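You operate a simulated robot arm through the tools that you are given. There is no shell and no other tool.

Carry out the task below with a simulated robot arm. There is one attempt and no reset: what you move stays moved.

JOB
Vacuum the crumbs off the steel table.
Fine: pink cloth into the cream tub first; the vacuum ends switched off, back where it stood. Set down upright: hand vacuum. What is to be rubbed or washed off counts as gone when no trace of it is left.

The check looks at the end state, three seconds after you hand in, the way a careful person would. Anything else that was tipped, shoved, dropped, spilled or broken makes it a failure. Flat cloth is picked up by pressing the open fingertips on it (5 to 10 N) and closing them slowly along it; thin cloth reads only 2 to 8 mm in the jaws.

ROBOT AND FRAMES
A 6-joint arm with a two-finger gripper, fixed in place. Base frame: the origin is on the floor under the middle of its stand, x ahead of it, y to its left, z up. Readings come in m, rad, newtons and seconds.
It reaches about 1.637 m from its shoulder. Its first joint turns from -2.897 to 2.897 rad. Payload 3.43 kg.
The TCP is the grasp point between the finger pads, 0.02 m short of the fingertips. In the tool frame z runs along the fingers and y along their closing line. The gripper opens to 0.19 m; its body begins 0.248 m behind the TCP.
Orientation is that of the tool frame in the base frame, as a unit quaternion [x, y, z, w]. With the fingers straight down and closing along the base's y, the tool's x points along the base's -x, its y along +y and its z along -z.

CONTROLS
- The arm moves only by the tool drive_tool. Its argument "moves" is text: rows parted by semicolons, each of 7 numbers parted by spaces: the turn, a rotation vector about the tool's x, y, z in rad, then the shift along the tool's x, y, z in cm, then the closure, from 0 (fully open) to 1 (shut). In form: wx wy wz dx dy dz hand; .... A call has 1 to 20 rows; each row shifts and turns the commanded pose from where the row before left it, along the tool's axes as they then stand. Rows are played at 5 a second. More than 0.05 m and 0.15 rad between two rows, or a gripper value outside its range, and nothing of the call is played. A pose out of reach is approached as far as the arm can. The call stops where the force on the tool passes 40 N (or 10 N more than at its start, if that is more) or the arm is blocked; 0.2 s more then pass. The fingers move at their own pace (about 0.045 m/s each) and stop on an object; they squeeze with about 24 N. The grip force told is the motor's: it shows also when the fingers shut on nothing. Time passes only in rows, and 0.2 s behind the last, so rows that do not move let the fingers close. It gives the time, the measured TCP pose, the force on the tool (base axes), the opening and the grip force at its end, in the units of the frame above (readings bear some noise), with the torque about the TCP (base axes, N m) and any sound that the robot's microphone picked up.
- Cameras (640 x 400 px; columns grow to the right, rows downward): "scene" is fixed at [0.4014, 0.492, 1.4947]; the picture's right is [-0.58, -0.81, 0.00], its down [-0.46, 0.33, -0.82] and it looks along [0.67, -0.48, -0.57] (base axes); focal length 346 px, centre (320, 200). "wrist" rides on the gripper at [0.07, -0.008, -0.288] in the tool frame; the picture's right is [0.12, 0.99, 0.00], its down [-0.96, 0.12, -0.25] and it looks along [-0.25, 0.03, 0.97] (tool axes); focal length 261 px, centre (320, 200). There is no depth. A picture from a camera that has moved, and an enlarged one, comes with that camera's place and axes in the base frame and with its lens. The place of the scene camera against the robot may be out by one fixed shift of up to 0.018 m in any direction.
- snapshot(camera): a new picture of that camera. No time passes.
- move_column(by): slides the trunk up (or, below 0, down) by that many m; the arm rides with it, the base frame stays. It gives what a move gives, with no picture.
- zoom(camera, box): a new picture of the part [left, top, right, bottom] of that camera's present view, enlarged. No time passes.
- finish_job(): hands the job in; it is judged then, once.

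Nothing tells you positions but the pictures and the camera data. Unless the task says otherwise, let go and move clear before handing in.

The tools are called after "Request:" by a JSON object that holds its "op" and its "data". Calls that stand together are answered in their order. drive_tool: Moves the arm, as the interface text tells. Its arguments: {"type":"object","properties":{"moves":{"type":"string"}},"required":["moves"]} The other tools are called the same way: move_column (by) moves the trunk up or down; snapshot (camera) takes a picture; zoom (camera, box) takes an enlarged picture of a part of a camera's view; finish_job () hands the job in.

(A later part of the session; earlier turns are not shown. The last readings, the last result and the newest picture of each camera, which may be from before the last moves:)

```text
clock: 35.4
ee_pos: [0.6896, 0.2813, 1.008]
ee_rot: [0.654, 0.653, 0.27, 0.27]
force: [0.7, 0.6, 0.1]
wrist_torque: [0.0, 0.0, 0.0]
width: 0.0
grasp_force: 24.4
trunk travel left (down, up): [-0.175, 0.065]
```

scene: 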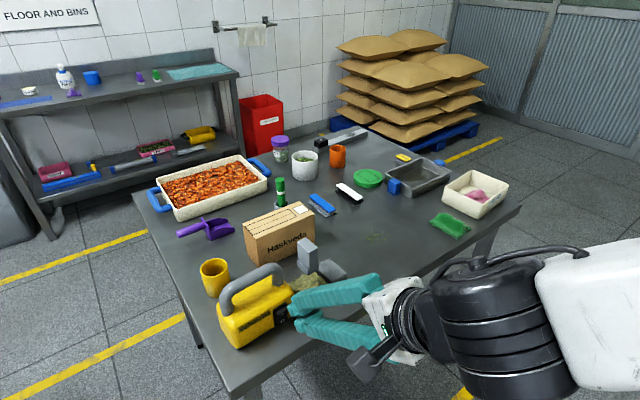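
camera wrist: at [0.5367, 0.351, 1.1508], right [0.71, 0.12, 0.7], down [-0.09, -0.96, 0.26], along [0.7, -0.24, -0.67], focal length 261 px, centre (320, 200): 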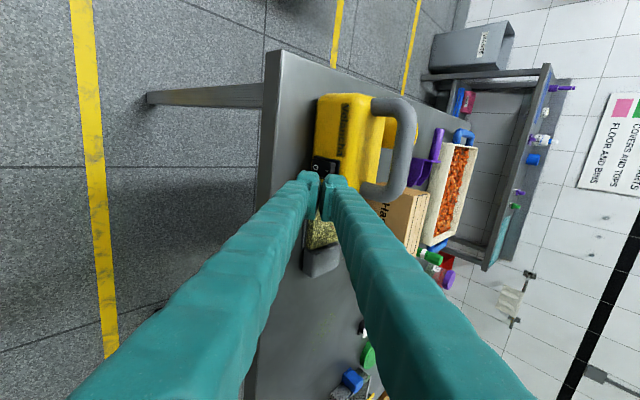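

Request:
{"op": "move_column", "data": {"by": -0.1}}

Request:
{"op": "snapshot", "data": {"camera": "wrist"}}

Request:
{"op": "snapshot", "data": {"camera": "scene"}}

```text
clock: 36.7
ee_pos: [0.6887, 0.2806, 0.9067]
ee_rot: [0.653, 0.654, 0.271, 0.271]
force: [-0.2, 0.4, -0.3]
wrist_torque: [-0.01, 0.04, 0.0]
width: 0.0
grasp_force: 23.9
trunk travel left (down, up): [-0.075, 0.165]
```

```text
taken
camera wrist: at [0.4787, 0.3516, 1.1052], right [0.7, 0.12, 0.7], down [-0.09, -0.96, 0.26], along [0.71, -0.25, -0.66], focal length 261 px, centre (320, 200)
```

wrist: 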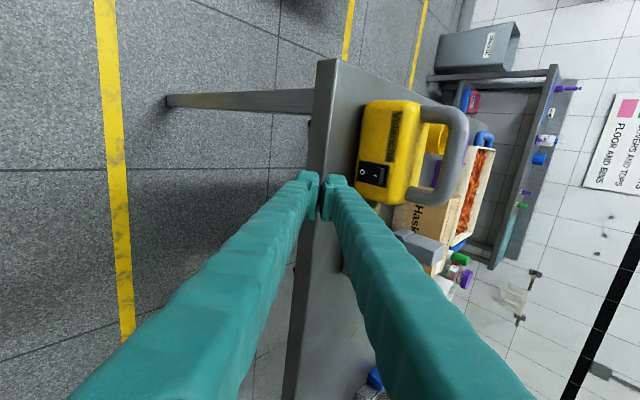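

```text
taken
```

scene: 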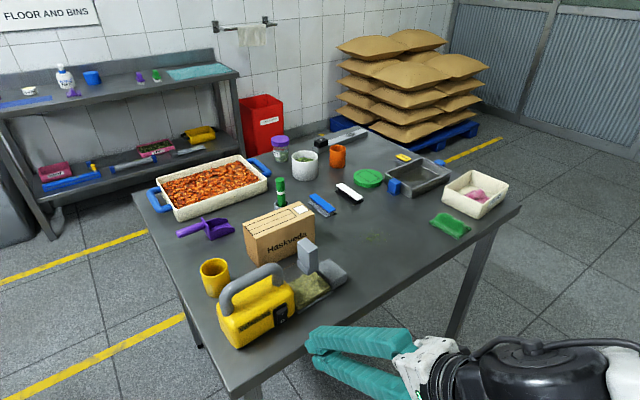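

Request:
{"op": "zoom", "data": {"camera": "wrist", "box": [290, 80, 490, 230]}}

Request:
{"op": "zoom", "data": {"camera": "wrist", "box": [345, 140, 405, 210]}}

```text
2.67 times, centred on (390, 155) of wrist
camera zoom: at [0.4787, 0.3516, 1.1052], right [0.7, 0.12, 0.7], down [-0.09, -0.96, 0.26], along [0.71, -0.25, -0.66], focal length 695 px, centre (133, 320)
```

zoom: 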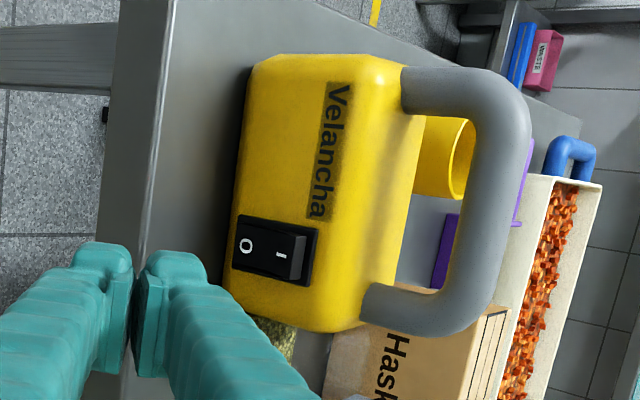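

```text
5.71 times, centred on (375, 175) of wrist
camera zoom: at [0.4787, 0.3516, 1.1052], right [0.7, 0.12, 0.7], down [-0.09, -0.96, 0.26], along [0.71, -0.25, -0.66], focal length 1489 px, centre (6, 343)
```

zoom: 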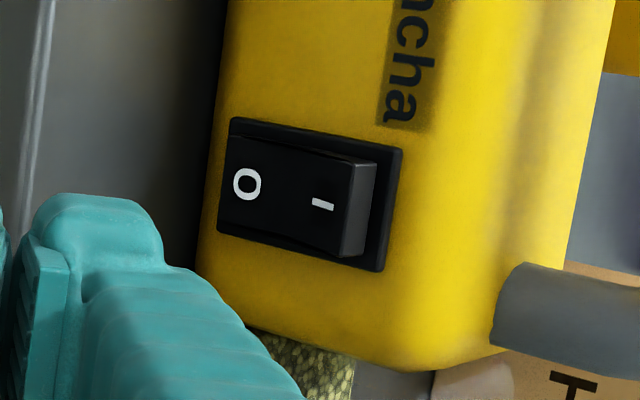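

Triangulated: I mark at (0.802, 0.300, 0.903), O mark at (0.805, 0.300, 0.877). I'll bring the leading fingertip edge to just in front of the I half.

Request:
{"op": "drive_tool", "data": {"moves": "0 0 0 0.97 1.3 1.62 1;0 0 0 0.97 1.3 1.62 1;0 0 0 0 1.3 1.62 1;0 0 0 0 0 0 1"}}

Request:
{"op": "zoom", "data": {"camera": "wrist", "box": [290, 120, 390, 210]}}

Request:
{"op": "zoom", "data": {"camera": "scene", "box": [240, 270, 340, 345]}}

```text
clock: 37.7
ee_pos: [0.7512, 0.3015, 0.9]
ee_rot: [0.653, 0.653, 0.271, 0.27]
force: [0.6, 0.8, -0.4]
wrist_torque: [0.02, 0.02, -0.02]
width: 0.0
grasp_force: 23.7
trunk travel left (down, up): [-0.075, 0.165]
```

```text
4.44 times, centred on (340, 165) of wrist
camera zoom: at [0.541, 0.3715, 1.0985], right [0.7, 0.12, 0.7], down [-0.09, -0.96, 0.26], along [0.71, -0.25, -0.66], focal length 1158 px, centre (231, 356)
```

zoom: 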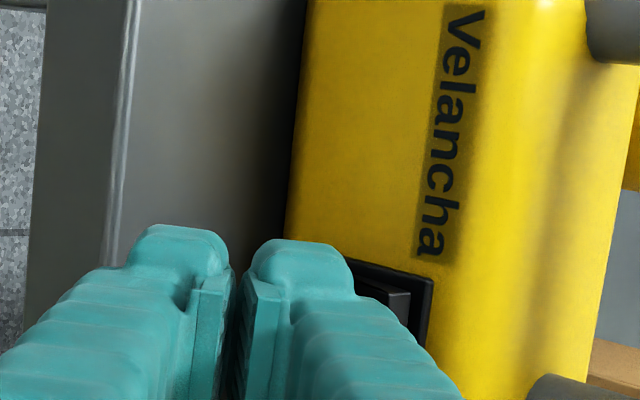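

```text
5.33 times, centred on (290, 308) of scene
camera zoom: at [0.4014, 0.492, 1.4947], right [-0.58, -0.81, 0.0], down [-0.46, 0.33, -0.82], along [0.67, -0.48, -0.57], focal length 1843 px, centre (480, -373)
```

zoom: 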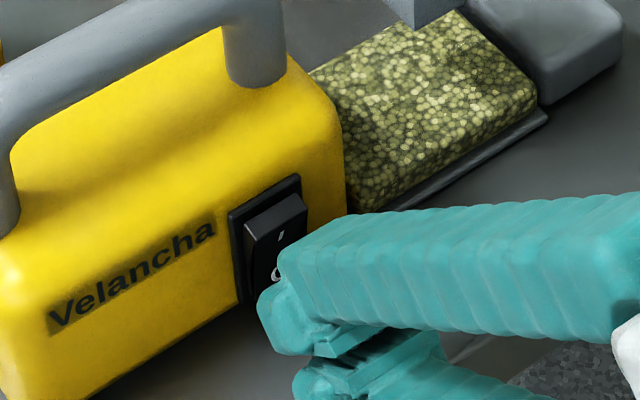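

Request:
{"op": "drive_tool", "data": {"moves": "0 0 0 0 0.354 0.354 1;0 0 0 0 0.283 0.283 1;0 0 0 0 0 0 1"}}

Request:
{"op": "zoom", "data": {"camera": "wrist", "box": [290, 120, 390, 210]}}

Request:
{"op": "zoom", "data": {"camera": "scene", "box": [240, 270, 340, 345]}}

```text
clock: 38.5
ee_pos: [0.7608, 0.3004, 0.9012]
ee_rot: [0.653, 0.653, 0.271, 0.271]
force: [1.1, 0.2, 0.5]
wrist_torque: [0.0, -0.03, 0.01]
width: 0.0
grasp_force: 23.6
trunk travel left (down, up): [-0.075, 0.165]
```

```text
4.44 times, centred on (340, 165) of wrist
camera zoom: at [0.5498, 0.3714, 1.0986], right [0.7, 0.12, 0.7], down [-0.09, -0.96, 0.26], along [0.71, -0.25, -0.66], focal length 1158 px, centre (231, 356)
```

zoom: 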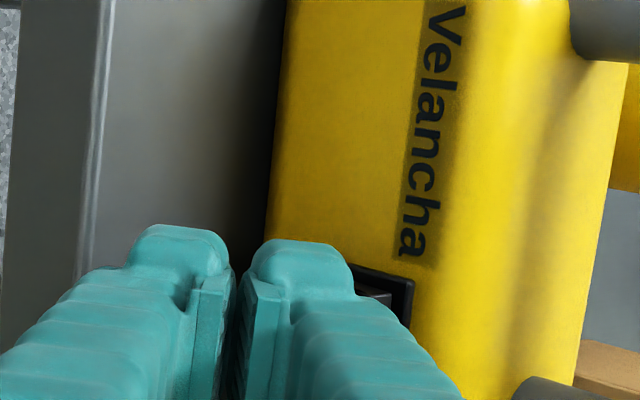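

```text
5.33 times, centred on (290, 308) of scene
camera zoom: at [0.4014, 0.492, 1.4947], right [-0.58, -0.81, 0.0], down [-0.46, 0.33, -0.82], along [0.67, -0.48, -0.57], focal length 1843 px, centre (480, -373)
```

zoom: 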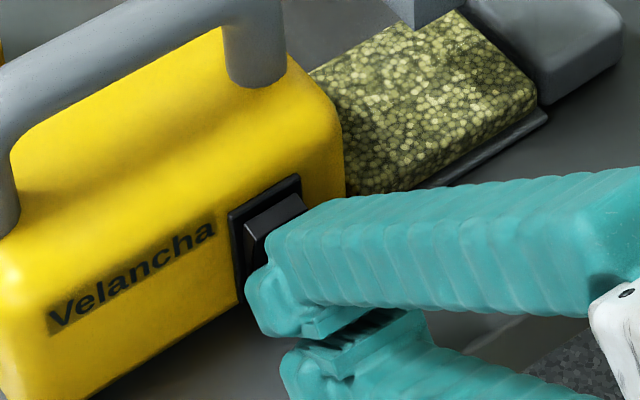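

Request:
{"op": "drive_tool", "data": {"moves": "0 0 0 0 0.212 0.212 1;0 0 0 0 0 0 1"}}

```text
clock: 39.1
ee_pos: [0.7632, 0.3024, 0.9015]
ee_rot: [0.653, 0.653, 0.27, 0.271]
force: [0.7, -0.7, -0.8]
wrist_torque: [-0.02, -0.02, 0.04]
width: 0.0
grasp_force: 24.1
trunk travel left (down, up): [-0.075, 0.165]
```

Request:
{"op": "drive_tool", "data": {"moves": "0 0 0 0 0.212 0.212 1;0 0 0 0 0 0 1"}}

Request:
{"op": "zoom", "data": {"camera": "scene", "box": [240, 270, 340, 345]}}

```text
clock: 39.7
ee_pos: [0.7654, 0.3007, 0.9003]
ee_rot: [0.653, 0.653, 0.27, 0.27]
force: [1.0, -0.2, -0.1]
wrist_torque: [-0.01, -0.02, 0.03]
width: 0.0
grasp_force: 24.1
trunk travel left (down, up): [-0.075, 0.165]
```

```text
5.33 times, centred on (290, 308) of scene
camera zoom: at [0.4014, 0.492, 1.4947], right [-0.58, -0.81, 0.0], down [-0.46, 0.33, -0.82], along [0.67, -0.48, -0.57], focal length 1843 px, centre (480, -373)
```

zoom: 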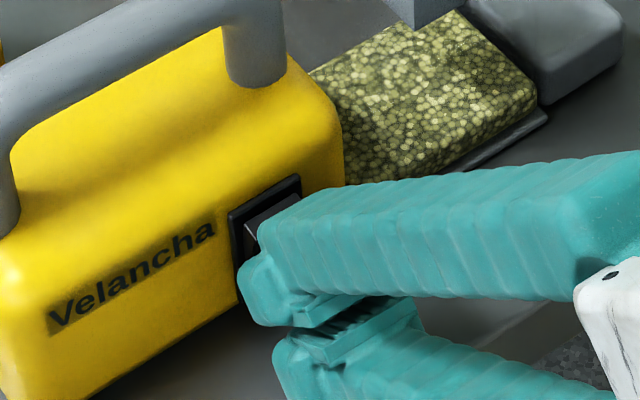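

Request:
{"op": "drive_tool", "data": {"moves": "0 0 0 0 0.212 0.212 1;0 0 0 0 0 0 1"}}

```text
clock: 40.3
ee_pos: [0.7684, 0.3007, 0.8997]
ee_rot: [0.653, 0.654, 0.27, 0.271]
force: [-0.8, 0.3, 0.9]
wrist_torque: [0.0, -0.01, 0.0]
width: 0.0
grasp_force: 23.6
trunk travel left (down, up): [-0.075, 0.165]
```

Request:
{"op": "drive_tool", "data": {"moves": "0 0 0 0 0.212 0.212 1;0 0 0 0 0 0 1"}}

Request:
{"op": "zoom", "data": {"camera": "scene", "box": [250, 280, 320, 330]}}

Request:
{"op": "zoom", "data": {"camera": "wrist", "box": [310, 140, 380, 200]}}

```text
clock: 40.9
ee_pos: [0.7712, 0.3008, 0.9004]
ee_rot: [0.653, 0.654, 0.27, 0.27]
force: [-0.7, -0.6, 0.5]
wrist_torque: [-0.04, 0.0, -0.02]
width: 0.0001
grasp_force: 24.0
trunk travel left (down, up): [-0.075, 0.165]
```

```text
8.00 times, centred on (285, 305) of scene
camera zoom: at [0.4014, 0.492, 1.4947], right [-0.58, -0.81, 0.0], down [-0.46, 0.33, -0.82], along [0.67, -0.48, -0.57], focal length 2764 px, centre (600, -640)
```

zoom: 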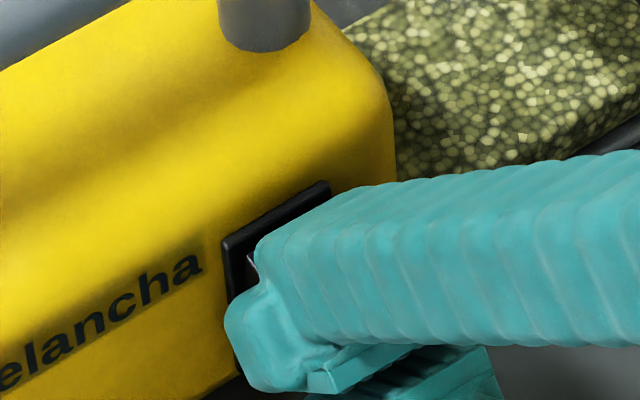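

```text
6.67 times, centred on (345, 170) of wrist
camera zoom: at [0.5615, 0.3712, 1.0981], right [0.7, 0.12, 0.7], down [-0.09, -0.96, 0.26], along [0.71, -0.25, -0.66], focal length 1738 px, centre (153, 400)
```

zoom: 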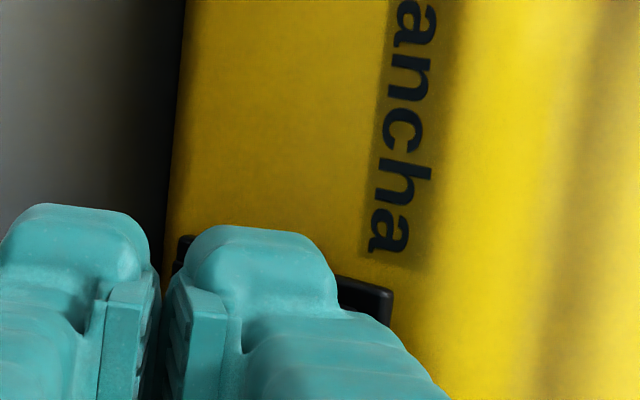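

Request:
{"op": "drive_tool", "data": {"moves": "0 0 0 0 0.212 0.212 1;0 0 0 0 0 0 1"}}

```text
clock: 41.5
ee_pos: [0.7741, 0.3007, 0.9001]
ee_rot: [0.653, 0.654, 0.271, 0.27]
force: [-0.3, -0.1, -0.4]
wrist_torque: [0.01, 0.02, -0.03]
width: 0.0002
grasp_force: 24.1
trunk travel left (down, up): [-0.075, 0.165]
```

Request:
{"op": "drive_tool", "data": {"moves": "0 0 0 0 0.212 0.212 1;0 0 0 0 0 0 1"}}

Request:
{"op": "zoom", "data": {"camera": "scene", "box": [250, 280, 320, 330]}}

```text
clock: 42.1
ee_pos: [0.7765, 0.301, 0.9003]
ee_rot: [0.654, 0.653, 0.27, 0.27]
force: [-0.3, 1.1, -0.7]
wrist_torque: [-0.01, -0.01, 0.02]
width: 0.0001
grasp_force: 24.2
trunk travel left (down, up): [-0.075, 0.165]
heard: click
```

```text
8.00 times, centred on (285, 305) of scene
camera zoom: at [0.4014, 0.492, 1.4947], right [-0.58, -0.81, 0.0], down [-0.46, 0.33, -0.82], along [0.67, -0.48, -0.57], focal length 2764 px, centre (600, -640)
```

zoom: 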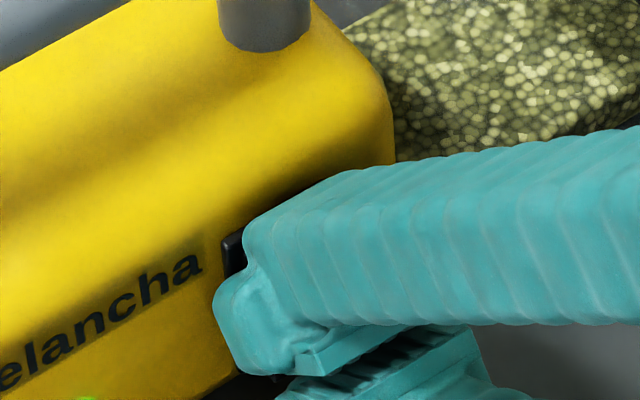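

A click was heard and a green glow appeared on the vacuum. I'll back off and look at the switch.

Request:
{"op": "drive_tool", "data": {"moves": "0 0 0 0 -0.5 -0.5 1;0 0 0 0 -2 -2 1;0 0 0 0 -2 -2 1;0 0 0 0 0 0 1"}}

Request:
{"op": "zoom", "data": {"camera": "wrist", "box": [290, 80, 490, 230]}}

Request:
{"op": "zoom", "data": {"camera": "scene", "box": [200, 250, 360, 350]}}

```text
clock: 43.1
ee_pos: [0.7146, 0.301, 0.901]
ee_rot: [0.653, 0.654, 0.27, 0.271]
force: [1.2, 1.3, 0.0]
wrist_torque: [0.03, 0.0, -0.03]
width: 0.0
grasp_force: 24.1
trunk travel left (down, up): [-0.075, 0.165]
```

```text
2.67 times, centred on (390, 155) of wrist
camera zoom: at [0.5033, 0.3715, 1.0975], right [0.7, 0.12, 0.7], down [-0.09, -0.96, 0.26], along [0.71, -0.25, -0.66], focal length 695 px, centre (133, 320)
```

zoom: 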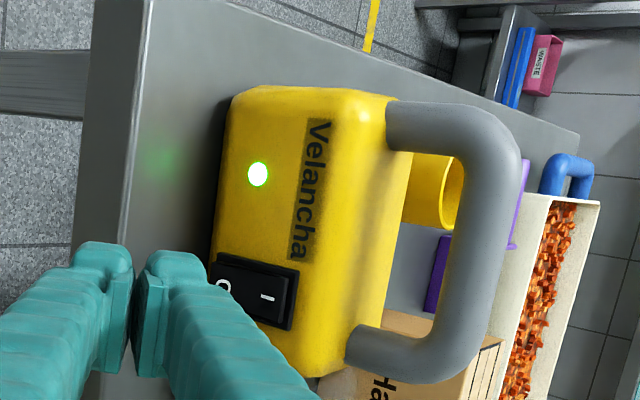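

```text
4.00 times, centred on (280, 300) of scene
camera zoom: at [0.4014, 0.492, 1.4947], right [-0.58, -0.81, 0.0], down [-0.46, 0.33, -0.82], along [0.67, -0.48, -0.57], focal length 1382 px, centre (480, -200)
```

zoom: 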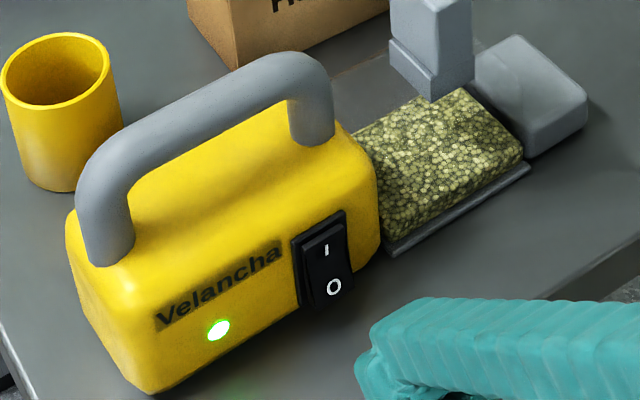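

The vacuum is on (green lamp lit, I half pressed in). Now I'll rise, turn the fingers straight down again, part-open, and go above the handle bar, which I take to be at x ≈ 0.846, z ≈ 0.987, gripping near its front at y ≈ 0.312.

Request:
{"op": "drive_tool", "data": {"moves": "0 0 0 0 2.83 -2.83 1;0 0 0 0 2.83 -2.83 1;0 0 0 0 2.83 -2.83 1;0 0 0 0 2.83 -2.83 1;0 0 0 0 2.83 -2.83 1;0.1309 0 0 0 0 0 0.63;0.1309 0 0 0 0 0 0.63;0.1309 0 0 0 0 0 0.63;0.1309 0 0 0 0 0 0.63;0.1309 0 0 0 0 0 0.63;0.1309 0 0 0 0 0 0.63;0 0 0 0.37 4.4 0 0.63;0 0 0 0.37 4.4 0 0.63;0 0 0 0.37 4.35 0 0.63;0 0 0 0 0 0 0.63"}}

Request:
{"op": "snapshot", "data": {"camera": "wrist"}}

Request:
{"op": "zoom", "data": {"camera": "scene", "box": [200, 200, 360, 350]}}

```text
clock: 46.3
ee_pos: [0.8448, 0.3109, 1.1009]
ee_rot: [0.707, 0.707, 0.0, -0.001]
force: [-0.5, 0.2, -0.8]
wrist_torque: [0.0, 0.08, 0.04]
width: 0.0705
grasp_force: 0.1
trunk travel left (down, up): [-0.075, 0.165]
```

```text
taken
camera wrist: at [0.8367, 0.3813, 1.3877], right [0.99, 0.12, 0.0], down [0.12, -0.96, 0.25], along [0.03, -0.25, -0.97], focal length 261 px, centre (320, 200)
```

wrist: 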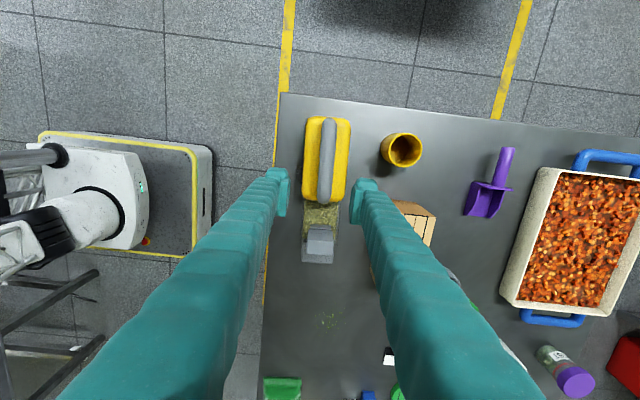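

```text
2.67 times, centred on (280, 275) of scene
camera zoom: at [0.4014, 0.492, 1.4947], right [-0.58, -0.81, 0.0], down [-0.46, 0.33, -0.82], along [0.67, -0.48, -0.57], focal length 921 px, centre (427, 0)
```

zoom: 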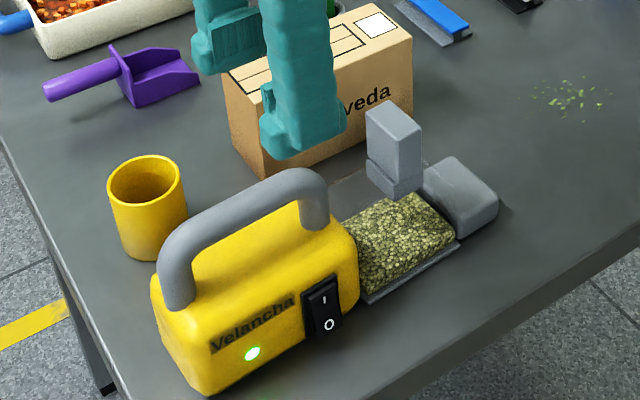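

Request:
{"op": "zoom", "data": {"camera": "wrist", "box": [260, 100, 390, 280]}}

Request:
{"op": "zoom", "data": {"camera": "wrist", "box": [285, 100, 375, 210]}}

```text
2.22 times, centred on (325, 190) of wrist
camera zoom: at [0.8367, 0.3813, 1.3877], right [0.99, 0.12, 0.0], down [0.12, -0.96, 0.25], along [0.03, -0.25, -0.97], focal length 579 px, centre (309, 222)
```

zoom: 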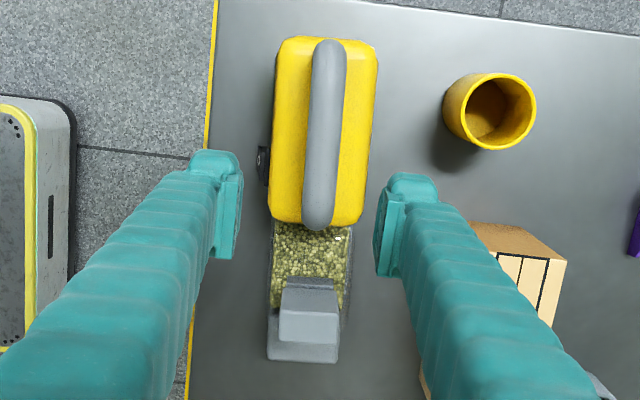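

```text
3.64 times, centred on (330, 155) of wrist
camera zoom: at [0.8367, 0.3813, 1.3877], right [0.99, 0.12, 0.0], down [0.12, -0.96, 0.25], along [0.03, -0.25, -0.97], focal length 948 px, centre (284, 364)
```

zoom: 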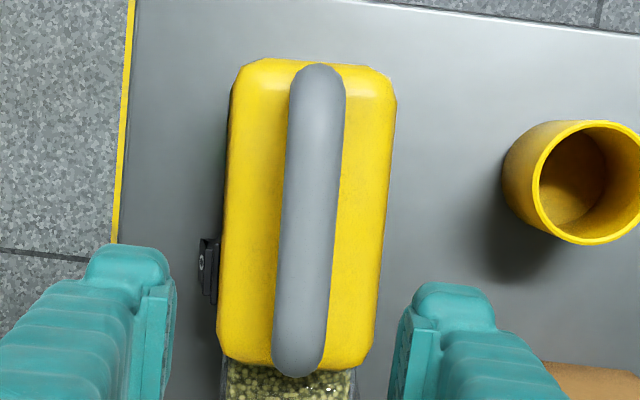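

The vacuum is yawed by about 3° (nozzle slightly towards +x) and the bar is at x ≈ 0.853 at y 0.312. I'll match that yaw, straddle the bar and close on it.

Request:
{"op": "drive_tool", "data": {"moves": "0 0 -0.055 0.1 0.8 0 0.63;0 0 0 0 0 4 0.63;0 0 0 0 0 4 0.63;0 0 0 0 0 2.5 0.63;0 0 0 0 0 1.1 0.63;0 0 0 0 0 0 0.63"}}

Request:
{"op": "zoom", "data": {"camera": "wrist", "box": [250, 60, 400, 240]}}

Request:
{"op": "zoom", "data": {"camera": "scene", "box": [200, 230, 340, 350]}}

```text
clock: 47.7
ee_pos: [0.8524, 0.3136, 0.9848]
ee_rot: [0.687, 0.727, 0.0, 0.0]
force: [0.9, -0.2, 0.0]
wrist_torque: [-0.03, 0.03, -0.02]
width: 0.0705
grasp_force: 0.0
trunk travel left (down, up): [-0.075, 0.165]
```

```text
2.22 times, centred on (325, 150) of wrist
camera zoom: at [0.8398, 0.3824, 1.2725], right [0.98, 0.17, 0.0], down [0.17, -0.95, 0.25], along [0.04, -0.24, -0.97], focal length 579 px, centre (309, 311)
```

zoom: 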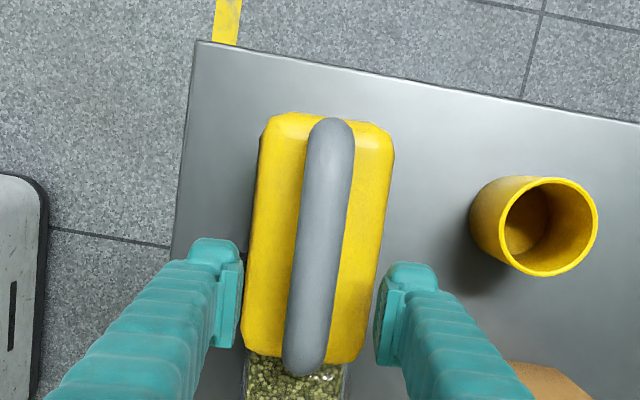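

```text
3.33 times, centred on (270, 290) of scene
camera zoom: at [0.4014, 0.492, 1.4947], right [-0.58, -0.81, 0.0], down [-0.46, 0.33, -0.82], along [0.67, -0.48, -0.57], focal length 1152 px, centre (487, -100)
```

zoom: 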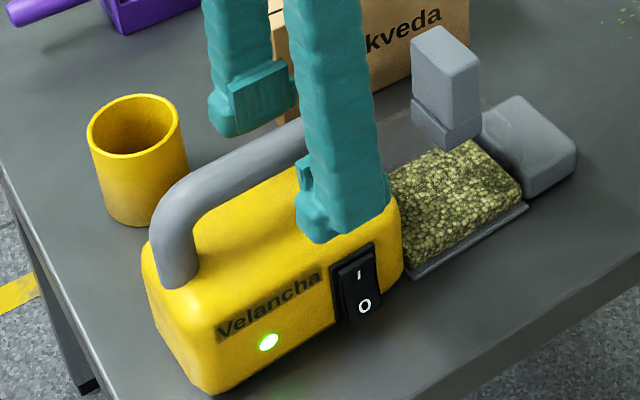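

Request:
{"op": "drive_tool", "data": {"moves": "0 0 0 0 0 0 0.7;0 0 0 0 0 0 0.76;0 0 0 0 0 0 0.82;0 0 0 0 0 0 0.86;0 0 0 0 0 0 0.9;0 0 0 0 0 0 0.95;0 0 0 0 0 0 1;0 0 0 0 0 0 1;0 0 0 0 0 0 1"}}

Request:
{"op": "zoom", "data": {"camera": "wrist", "box": [250, 60, 400, 240]}}

Request:
{"op": "zoom", "data": {"camera": "scene", "box": [200, 230, 340, 350]}}

```text
clock: 49.7
ee_pos: [0.8531, 0.3123, 0.9849]
ee_rot: [0.687, 0.727, -0.001, 0.0]
force: [-0.1, 0.4, 0.0]
wrist_torque: [0.02, 0.06, -0.08]
width: 0.0206
grasp_force: 23.7
trunk travel left (down, up): [-0.075, 0.165]
```

```text
2.22 times, centred on (325, 150) of wrist
camera zoom: at [0.8399, 0.3824, 1.2725], right [0.98, 0.17, 0.0], down [0.17, -0.95, 0.25], along [0.04, -0.24, -0.97], focal length 579 px, centre (309, 311)
```

zoom: 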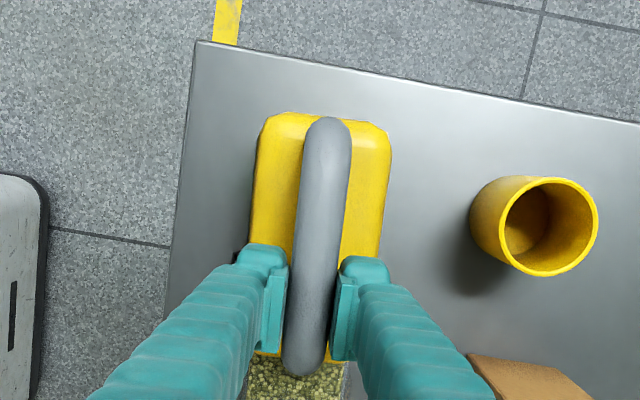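

```text
3.33 times, centred on (270, 290) of scene
camera zoom: at [0.4014, 0.492, 1.4947], right [-0.58, -0.81, 0.0], down [-0.46, 0.33, -0.82], along [0.67, -0.48, -0.57], focal length 1152 px, centre (487, -100)
```

zoom: 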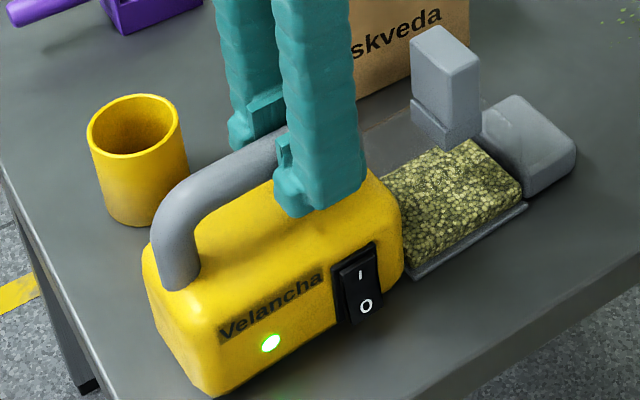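

The bar is gripped (2 cm) and the vacuum barely moved. I note the home TCP pose (0.853, 0.3125, 0.985) and lift a little to see how it hangs.

Request:
{"op": "drive_tool", "data": {"moves": "0 0 0 0 0 -0.3 1;0 0 0 0 0 -0.4 1;0 0 0 0 0 -0.5 1;0 0 0 0 0 -0.8 1;0 0 0 0 0 0 1"}}

Request:
{"op": "zoom", "data": {"camera": "scene", "box": [200, 230, 360, 350]}}

Request:
{"op": "snapshot", "data": {"camera": "wrist"}}

```text
clock: 50.9
ee_pos: [0.853, 0.3126, 1.0047]
ee_rot: [0.688, 0.726, 0.0, 0.0]
force: [0.0, 0.1, -7.5]
wrist_torque: [0.24, 0.0, 0.05]
width: 0.0209
grasp_force: 24.7
trunk travel left (down, up): [-0.075, 0.165]
```

```text
3.33 times, centred on (280, 290) of scene
camera zoom: at [0.4014, 0.492, 1.4947], right [-0.58, -0.81, 0.0], down [-0.46, 0.33, -0.82], along [0.67, -0.48, -0.57], focal length 1152 px, centre (453, -100)
```

zoom: 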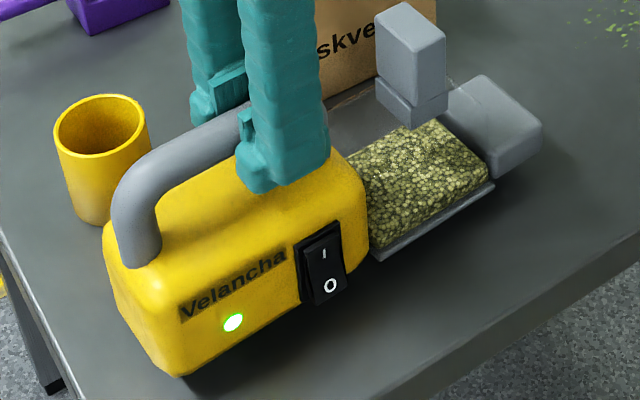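

```text
taken
camera wrist: at [0.8406, 0.3825, 1.2919], right [0.98, 0.17, 0.0], down [0.17, -0.95, 0.25], along [0.04, -0.24, -0.97], focal length 261 px, centre (320, 200)
```

wrist: 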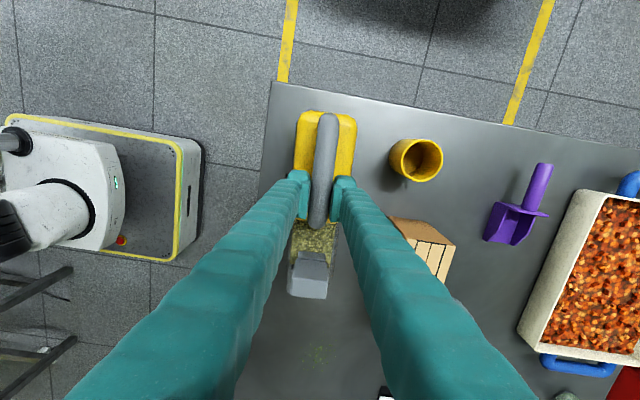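

Request:
{"op": "zoom", "data": {"camera": "scene", "box": [270, 250, 360, 310]}}

Request:
{"op": "zoom", "data": {"camera": "scene", "box": [205, 280, 295, 350]}}

```text
6.67 times, centred on (315, 280) of scene
camera zoom: at [0.4014, 0.492, 1.4947], right [-0.58, -0.81, 0.0], down [-0.46, 0.33, -0.82], along [0.67, -0.48, -0.57], focal length 2304 px, centre (353, -333)
```

zoom: 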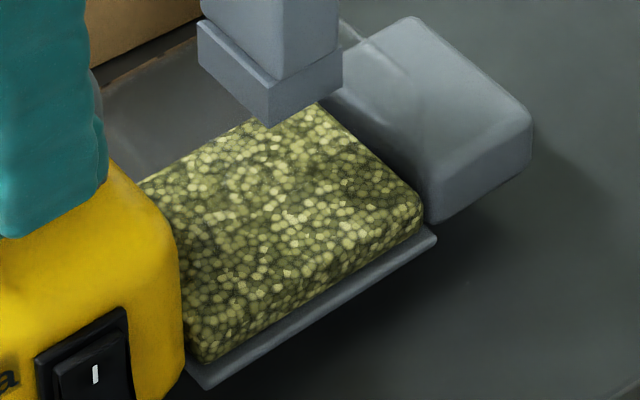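

```text
5.71 times, centred on (250, 315) of scene
camera zoom: at [0.4014, 0.492, 1.4947], right [-0.58, -0.81, 0.0], down [-0.46, 0.33, -0.82], along [0.67, -0.48, -0.57], focal length 1974 px, centre (720, -457)
```

zoom: 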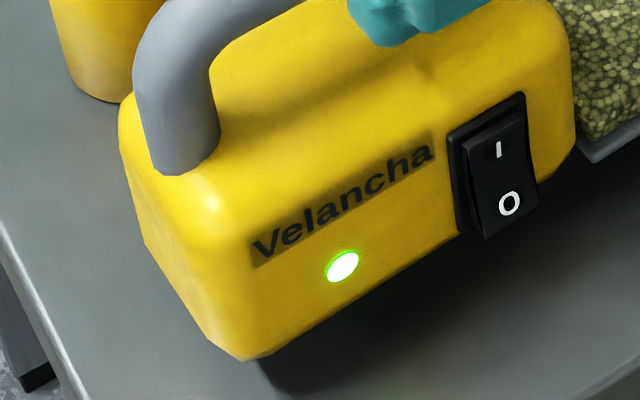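

The vacuum hangs level (about 7.5 N). I'll carry it 4 cm above the table towards the crumbs, yawing the tail slightly away from the cardboard box, and stop with the nozzle just before the patch.

Request:
{"op": "drive_tool", "data": {"moves": "0 0 0 0 0 -1 1;0 0 0 0 0 -1 1;0 0 -0.07 0 0 0 1;0 0 -0.07 0 0 0 1;0 0 -0.07 0 0 0 1;0 0 0 -1.7 -0.6 0 1;0 0 0 -2.5 -0.9 0 1;0 0 0 -2.5 -0.9 0 1;0 0 0 -2.3 -0.8 0 1;0 0 0 -1.2 -0.4 0 1;0 0 0 0 0 0 1"}}

Request:
{"op": "snapshot", "data": {"camera": "wrist"}}

Request:
{"op": "zoom", "data": {"camera": "scene", "box": [230, 180, 430, 330]}}

```text
clock: 53.3
ee_pos: [0.8445, 0.2043, 1.0247]
ee_rot: [0.607, 0.794, -0.001, 0.0]
force: [0.7, -0.2, -7.1]
wrist_torque: [0.26, 0.07, 0.0]
width: 0.0207
grasp_force: 24.2
trunk travel left (down, up): [-0.075, 0.165]
```

```text
taken
camera wrist: at [0.8179, 0.2708, 1.3118], right [0.93, 0.38, 0.0], down [0.36, -0.9, 0.25], along [0.09, -0.23, -0.97], focal length 261 px, centre (320, 200)
```

wrist: 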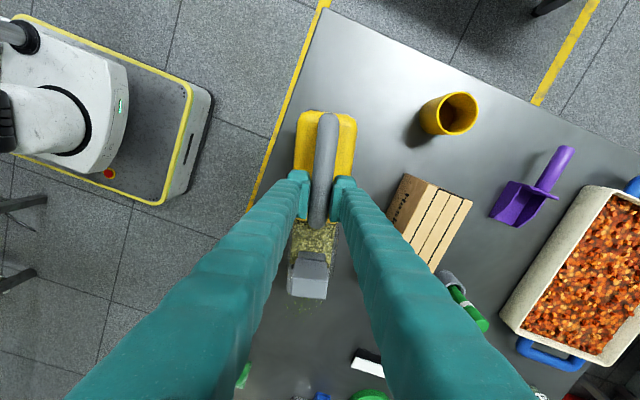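

```text
2.67 times, centred on (330, 255) of scene
camera zoom: at [0.4014, 0.492, 1.4947], right [-0.58, -0.81, 0.0], down [-0.46, 0.33, -0.82], along [0.67, -0.48, -0.57], focal length 921 px, centre (293, 53)
```

zoom: 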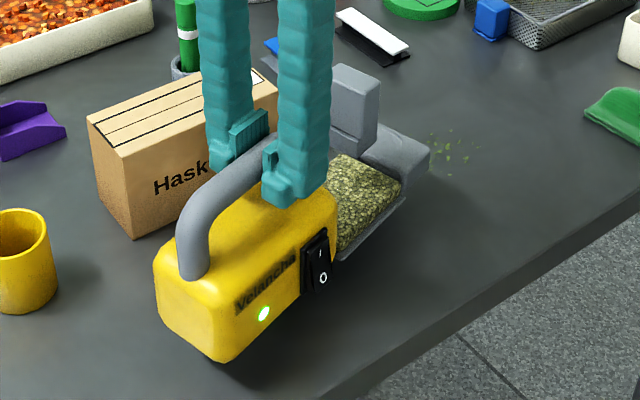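

Request:
{"op": "zoom", "data": {"camera": "wrist", "box": [260, 210, 360, 340]}}

```text
3.08 times, centred on (310, 275) of wrist
camera zoom: at [0.8179, 0.2708, 1.3118], right [0.93, 0.38, 0.0], down [0.36, -0.9, 0.25], along [0.09, -0.23, -0.97], focal length 802 px, centre (351, -31)
```

zoom: 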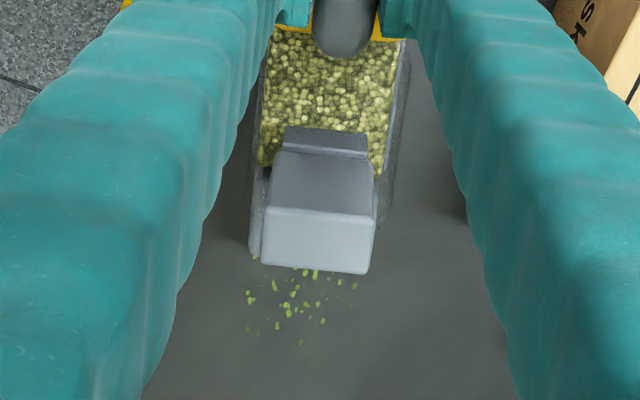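

Request:
{"op": "drive_tool", "data": {"moves": "0 0 0 0 0 1.5 1;0 0 0 0 0 1.2 1;0 0 0 0 0 0.7 1;0 0 0 0 0 0.3 1;0 0 0 0 0 0 1"}}

Request:
{"op": "zoom", "data": {"camera": "scene", "box": [320, 200, 420, 275]}}

Request:
{"op": "zoom", "data": {"camera": "wrist", "box": [260, 210, 360, 340]}}

```text
clock: 54.5
ee_pos: [0.8446, 0.2049, 0.9879]
ee_rot: [0.607, 0.795, 0.0, 0.0]
force: [0.0, 0.1, -8.3]
wrist_torque: [0.19, 0.05, -0.01]
width: 0.0207
grasp_force: 23.7
trunk travel left (down, up): [-0.075, 0.165]
```

```text
5.33 times, centred on (370, 238) of scene
camera zoom: at [0.4014, 0.492, 1.4947], right [-0.58, -0.81, 0.0], down [-0.46, 0.33, -0.82], along [0.67, -0.48, -0.57], focal length 1843 px, centre (53, 0)
```

zoom: 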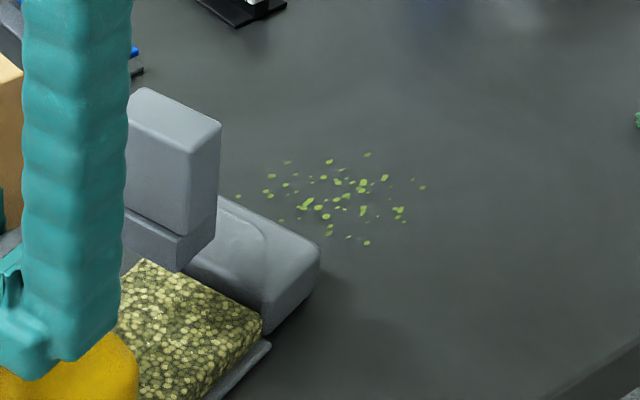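

```text
3.08 times, centred on (310, 275) of wrist
camera zoom: at [0.818, 0.2711, 1.2755], right [0.93, 0.38, 0.0], down [0.36, -0.9, 0.25], along [0.09, -0.23, -0.97], focal length 802 px, centre (351, -31)
```

zoom: 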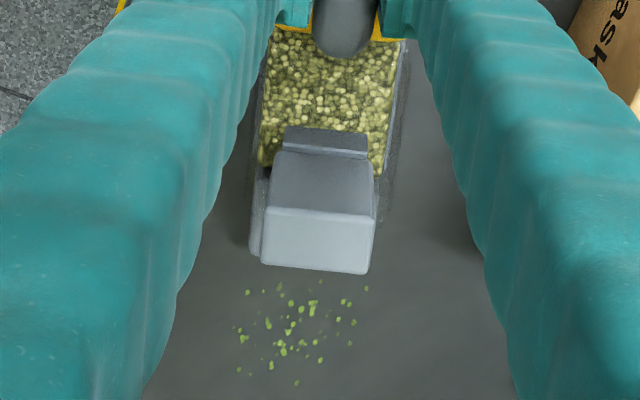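

The nozzle is just short of the crumbs, hovering about 3 mm up. I'll lower it slightly and sweep slowly forward across the patch.

Request:
{"op": "drive_tool", "data": {"moves": "0 0 0 0 0 0.15 1;0 0 0 -1 0 0 1;0 0 0 -1 0 0 1;0 0 0 -1 0 0 1;0 0 0 -1 0 0 1;0 0 0 -1 0 0 1;0 0 0 -1 0 0 1;0 0 0 -1 0 0 1;0 0 0 -1 0 0 1;0 0 0 0 0 0 1"}}

Request:
{"op": "zoom", "data": {"camera": "scene", "box": [320, 200, 420, 275]}}

Request:
{"op": "zoom", "data": {"camera": "wrist", "box": [260, 210, 360, 340]}}

```text
clock: 56.7
ee_pos: [0.8674, 0.1273, 0.9864]
ee_rot: [0.608, 0.794, -0.001, 0.0]
force: [0.4, 0.7, -7.2]
wrist_torque: [0.22, 0.07, -0.03]
width: 0.0206
grasp_force: 24.6
trunk travel left (down, up): [-0.075, 0.165]
```

```text
5.33 times, centred on (370, 238) of scene
camera zoom: at [0.4014, 0.492, 1.4947], right [-0.58, -0.81, 0.0], down [-0.46, 0.33, -0.82], along [0.67, -0.48, -0.57], focal length 1843 px, centre (53, 0)
```

zoom: 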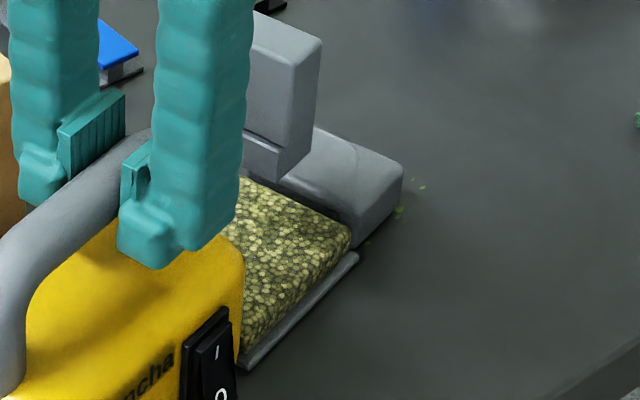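

```text
3.08 times, centred on (310, 275) of wrist
camera zoom: at [0.8397, 0.1933, 1.2738], right [0.93, 0.38, 0.0], down [0.36, -0.9, 0.25], along [0.09, -0.23, -0.97], focal length 802 px, centre (351, -31)
```

zoom: 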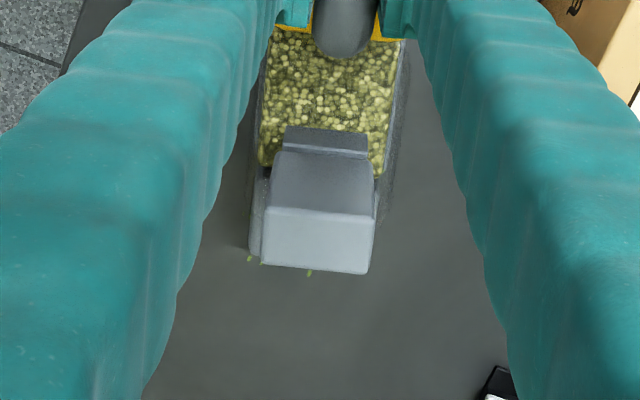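

Request:
{"op": "drive_tool", "data": {"moves": "0 0 0 -1 0 0 1;0 0 0 -1 0 0 1;0 0 0 -1 0 0 1;0 0 0 -1 0 0 1;0 0 0 -1 0 0 1;0 0 0 -1 0 0 1;0 0 0 -1 0 0 1;0 0 0 -1 0 0 1;0 0 0 -1 0 0 1;0 0 0 0 0 0 1"}}

Request:
{"op": "zoom", "data": {"camera": "scene", "box": [320, 180, 420, 275]}}

Request:
{"op": "snapshot", "data": {"camera": "scene"}}

```text
clock: 58.9
ee_pos: [0.891, 0.0412, 0.986]
ee_rot: [0.607, 0.795, 0.0, 0.0]
force: [-0.5, -0.6, -9.1]
wrist_torque: [0.26, 0.07, 0.02]
width: 0.0209
grasp_force: 24.4
trunk travel left (down, up): [-0.075, 0.165]
```

```text
4.21 times, centred on (370, 228) of scene
camera zoom: at [0.4014, 0.492, 1.4947], right [-0.58, -0.81, 0.0], down [-0.46, 0.33, -0.82], along [0.67, -0.48, -0.57], focal length 1455 px, centre (110, 84)
```

zoom: 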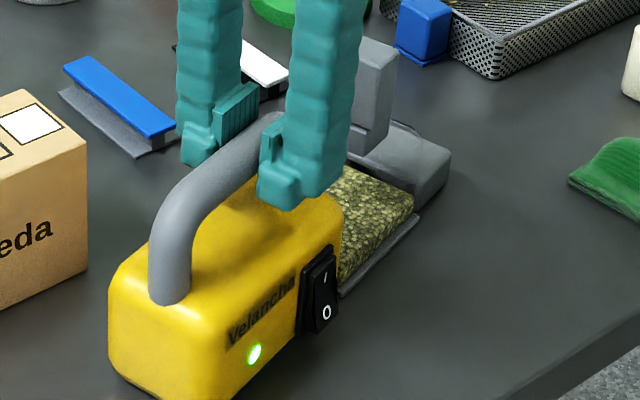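

```text
taken
```

scene: 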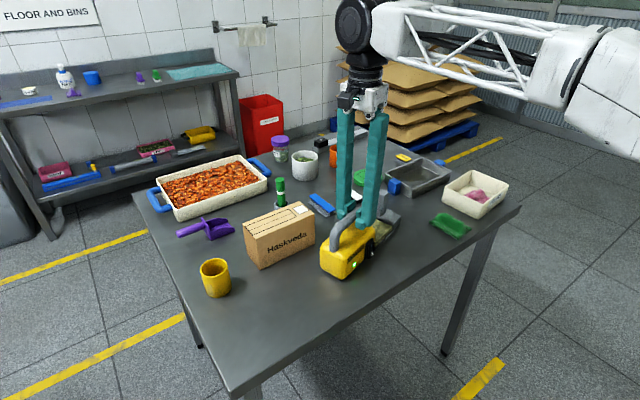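

The first pass went well; no crumbs are visible behind it yet. I'll shift sideways (+x) and sweep back, then shift the other way and go forward again.

Request:
{"op": "drive_tool", "data": {"moves": "0 0 0 0 1.1 0 1;0 0 0 0 1.1 0 1;0 0 0 1 0 0 1;0 0 0 1 0 0 1;0 0 0 1 0 0 1;0 0 0 1 0 0 1;0 0 0 1 0 0 1;0 0 0 1 0 0 1;0 0 0 1 0 0 1;0 0 0 1 0 0 1;0 0 0 1 0 0 1;0 0 0 1 0 0 1;0 0 0 1 0 0 1;0 0 0 1 0 0 1;0 0 0 1 0 0 1;0 0 0 1 0 0 1;0 0 0 1 0 0 1;0 0 0 1 0 0 1;0 0 0 1 0 0 1;0 0 0 0 0 0 1"}}

Request:
{"op": "zoom", "data": {"camera": "scene", "box": [320, 180, 440, 275]}}

Request:
{"op": "zoom", "data": {"camera": "wrist", "box": [260, 210, 360, 340]}}

```text
clock: 63.1
ee_pos: [0.8672, 0.2102, 0.9872]
ee_rot: [0.607, 0.795, 0.0, 0.0]
force: [0.4, 0.0, -7.5]
wrist_torque: [0.22, 0.03, -0.02]
width: 0.0203
grasp_force: 24.7
trunk travel left (down, up): [-0.075, 0.165]
```

```text
4.21 times, centred on (380, 228) of scene
camera zoom: at [0.4014, 0.492, 1.4947], right [-0.58, -0.81, 0.0], down [-0.46, 0.33, -0.82], along [0.67, -0.48, -0.57], focal length 1455 px, centre (67, 84)
```

zoom: 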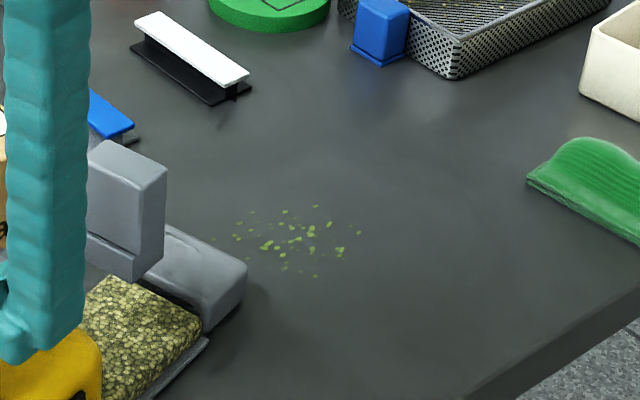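

```text
3.08 times, centred on (310, 275) of wrist
camera zoom: at [0.8397, 0.2766, 1.274], right [0.93, 0.38, 0.0], down [0.36, -0.9, 0.25], along [0.09, -0.23, -0.97], focal length 802 px, centre (351, -31)
```

zoom: 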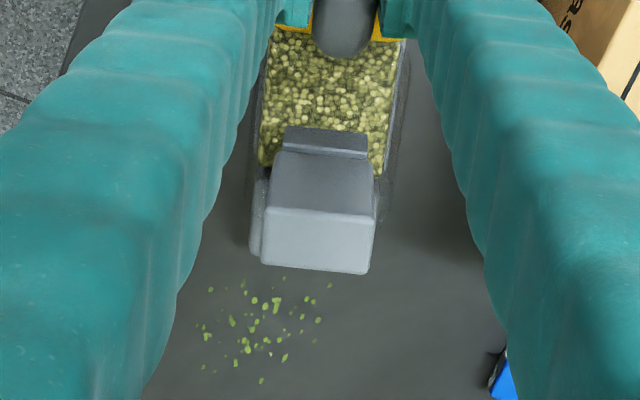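

The crumbs are still there after two passes at ~1.5 mm hover, so either the nozzle must actually touch the table or the bin is the problem. I'll lower it until it touches lightly and try another pass.

Request:
{"op": "drive_tool", "data": {"moves": "0 0 0 0 0 0.1 1;0 0 0 0 0 0 1"}}

```text
clock: 63.7
ee_pos: [0.8675, 0.2104, 0.9854]
ee_rot: [0.607, 0.794, 0.0, 0.0]
force: [-0.1, 0.1, -7.7]
wrist_torque: [0.22, 0.08, -0.02]
width: 0.0206
grasp_force: 24.1
trunk travel left (down, up): [-0.075, 0.165]
```

Request:
{"op": "drive_tool", "data": {"moves": "0 0 0 0 0 0.1 1;0 0 0 0 0 0 1"}}

```text
clock: 64.3
ee_pos: [0.8662, 0.2103, 0.9853]
ee_rot: [0.608, 0.794, 0.001, 0.0]
force: [2.0, 0.5, -1.7]
wrist_torque: [-0.32, -0.13, 0.25]
width: 0.0208
grasp_force: 23.9
trunk travel left (down, up): [-0.075, 0.165]
```

Request:
{"op": "drive_tool", "data": {"moves": "0 0 0 0 -1.1 0 1;0 0 0 0 -1.1 0 1;0 0 0 -1 0 0 1;0 0 0 -1 0 0 1;0 0 0 -1 0 0 1;0 0 0 -1 0 0 1;0 0 0 -1 0 0 1;0 0 0 -1 0 0 1;0 0 0 -1 0 0 1;0 0 0 -1 0 0 1;0 0 0 -1 0 0 1;0 0 0 -1 0 0 1;0 0 0 -1 0 0 1;0 0 0 -1 0 0 1;0 0 0 -1 0 0 1;0 0 0 -1 0 0 1;0 0 0 -1 0 0 1;0 0 0 -1 0 0 1;0 0 0 -1 0 0 1;0 0 0 0 0 0 1"}}

Request:
{"op": "drive_tool", "data": {"moves": "0 0 0 1.5 0 0 1;0 0 0 1.5 0 0 1;0 0 0 1.5 0 0 1;0 0 0 1.5 0 0 1;0 0 0 1.5 0 0 1;0 0 0 1.5 0 0 1;0 0 0 1.5 0 0 1;0 0 0 1.5 0 0 1;0 0 0 1.5 0 0 1;0 0 0 1.5 0 0 1;0 0 0 1.5 0 0 1;0 0 0 0 0 0 1"}}

Request:
{"op": "zoom", "data": {"camera": "scene", "box": [320, 180, 440, 275]}}

Request:
{"op": "zoom", "data": {"camera": "wrist", "box": [260, 210, 360, 340]}}

```text
clock: 68.5
ee_pos: [0.8909, 0.0419, 0.9844]
ee_rot: [0.608, 0.794, 0.0, 0.0]
force: [-0.4, 2.4, 3.7]
wrist_torque: [-0.03, 0.02, -0.3]
width: 0.0205
grasp_force: 24.2
trunk travel left (down, up): [-0.075, 0.165]
```

```text
clock: 71.1
ee_pos: [0.8461, 0.1996, 0.985]
ee_rot: [0.608, 0.794, 0.0, 0.001]
force: [0.8, -0.5, 1.3]
wrist_torque: [0.02, -0.02, 0.22]
width: 0.0205
grasp_force: 24.1
trunk travel left (down, up): [-0.075, 0.165]
```

```text
4.21 times, centred on (380, 228) of scene
camera zoom: at [0.4014, 0.492, 1.4947], right [-0.58, -0.81, 0.0], down [-0.46, 0.33, -0.82], along [0.67, -0.48, -0.57], focal length 1455 px, centre (67, 84)
```

zoom: 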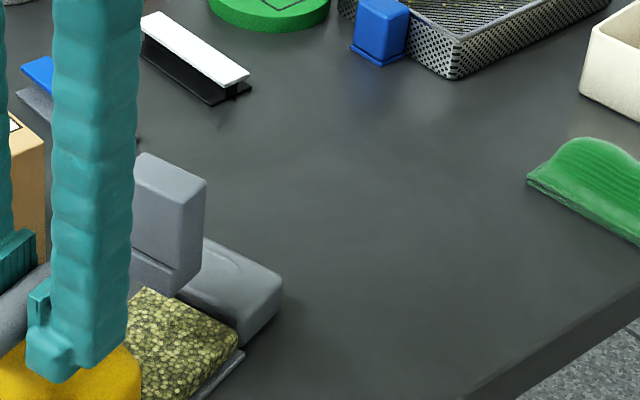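

```text
3.08 times, centred on (310, 275) of wrist
camera zoom: at [0.8191, 0.2654, 1.2719], right [0.93, 0.38, 0.0], down [0.36, -0.9, 0.25], along [0.09, -0.23, -0.97], focal length 802 px, centre (351, -31)
```

zoom: 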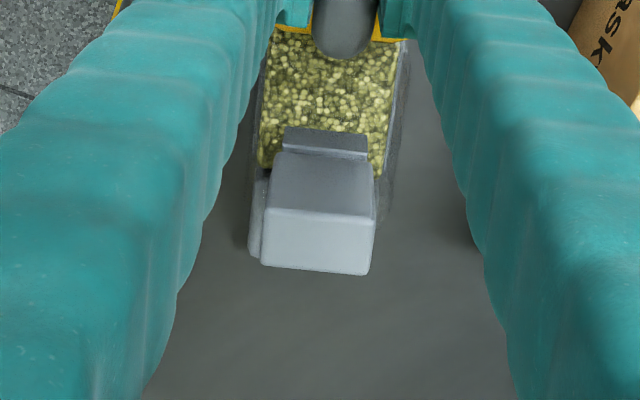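

With the nozzle touching the table, the crumbs are gone. I'll look closely for leftovers at the edges of the patch.

Request:
{"op": "zoom", "data": {"camera": "scene", "box": [365, 205, 415, 250]}}

Request:
{"op": "zoom", "data": {"camera": "scene", "box": [340, 200, 400, 255]}}

Request:
{"op": "snapshot", "data": {"camera": "wrist"}}

```text
8.89 times, centred on (390, 228) of scene
camera zoom: at [0.4014, 0.492, 1.4947], right [-0.58, -0.81, 0.0], down [-0.46, 0.33, -0.82], along [0.67, -0.48, -0.57], focal length 3071 px, centre (-302, -44)
```

zoom: 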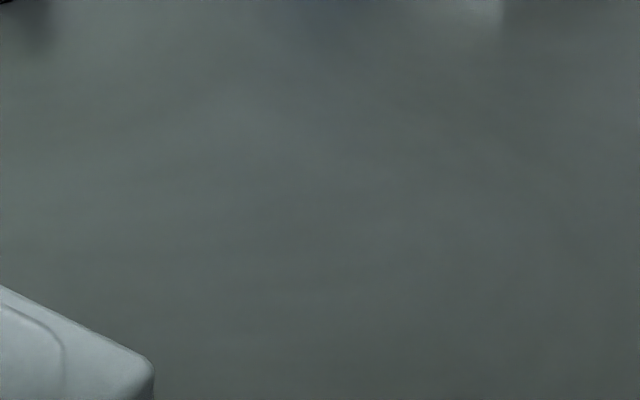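

```text
7.27 times, centred on (370, 228) of scene
camera zoom: at [0.4014, 0.492, 1.4947], right [-0.58, -0.81, 0.0], down [-0.46, 0.33, -0.82], along [0.67, -0.48, -0.57], focal length 2513 px, centre (-44, 0)
```

zoom: 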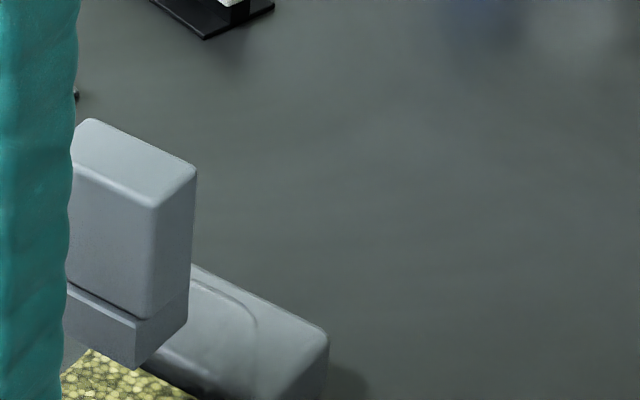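

```text
taken
camera wrist: at [0.8191, 0.2654, 1.2719], right [0.93, 0.38, 0.0], down [0.36, -0.9, 0.25], along [0.09, -0.23, -0.97], focal length 261 px, centre (320, 200)
```

wrist: 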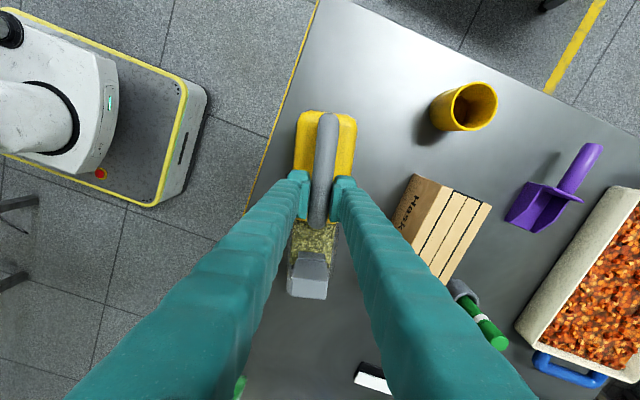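

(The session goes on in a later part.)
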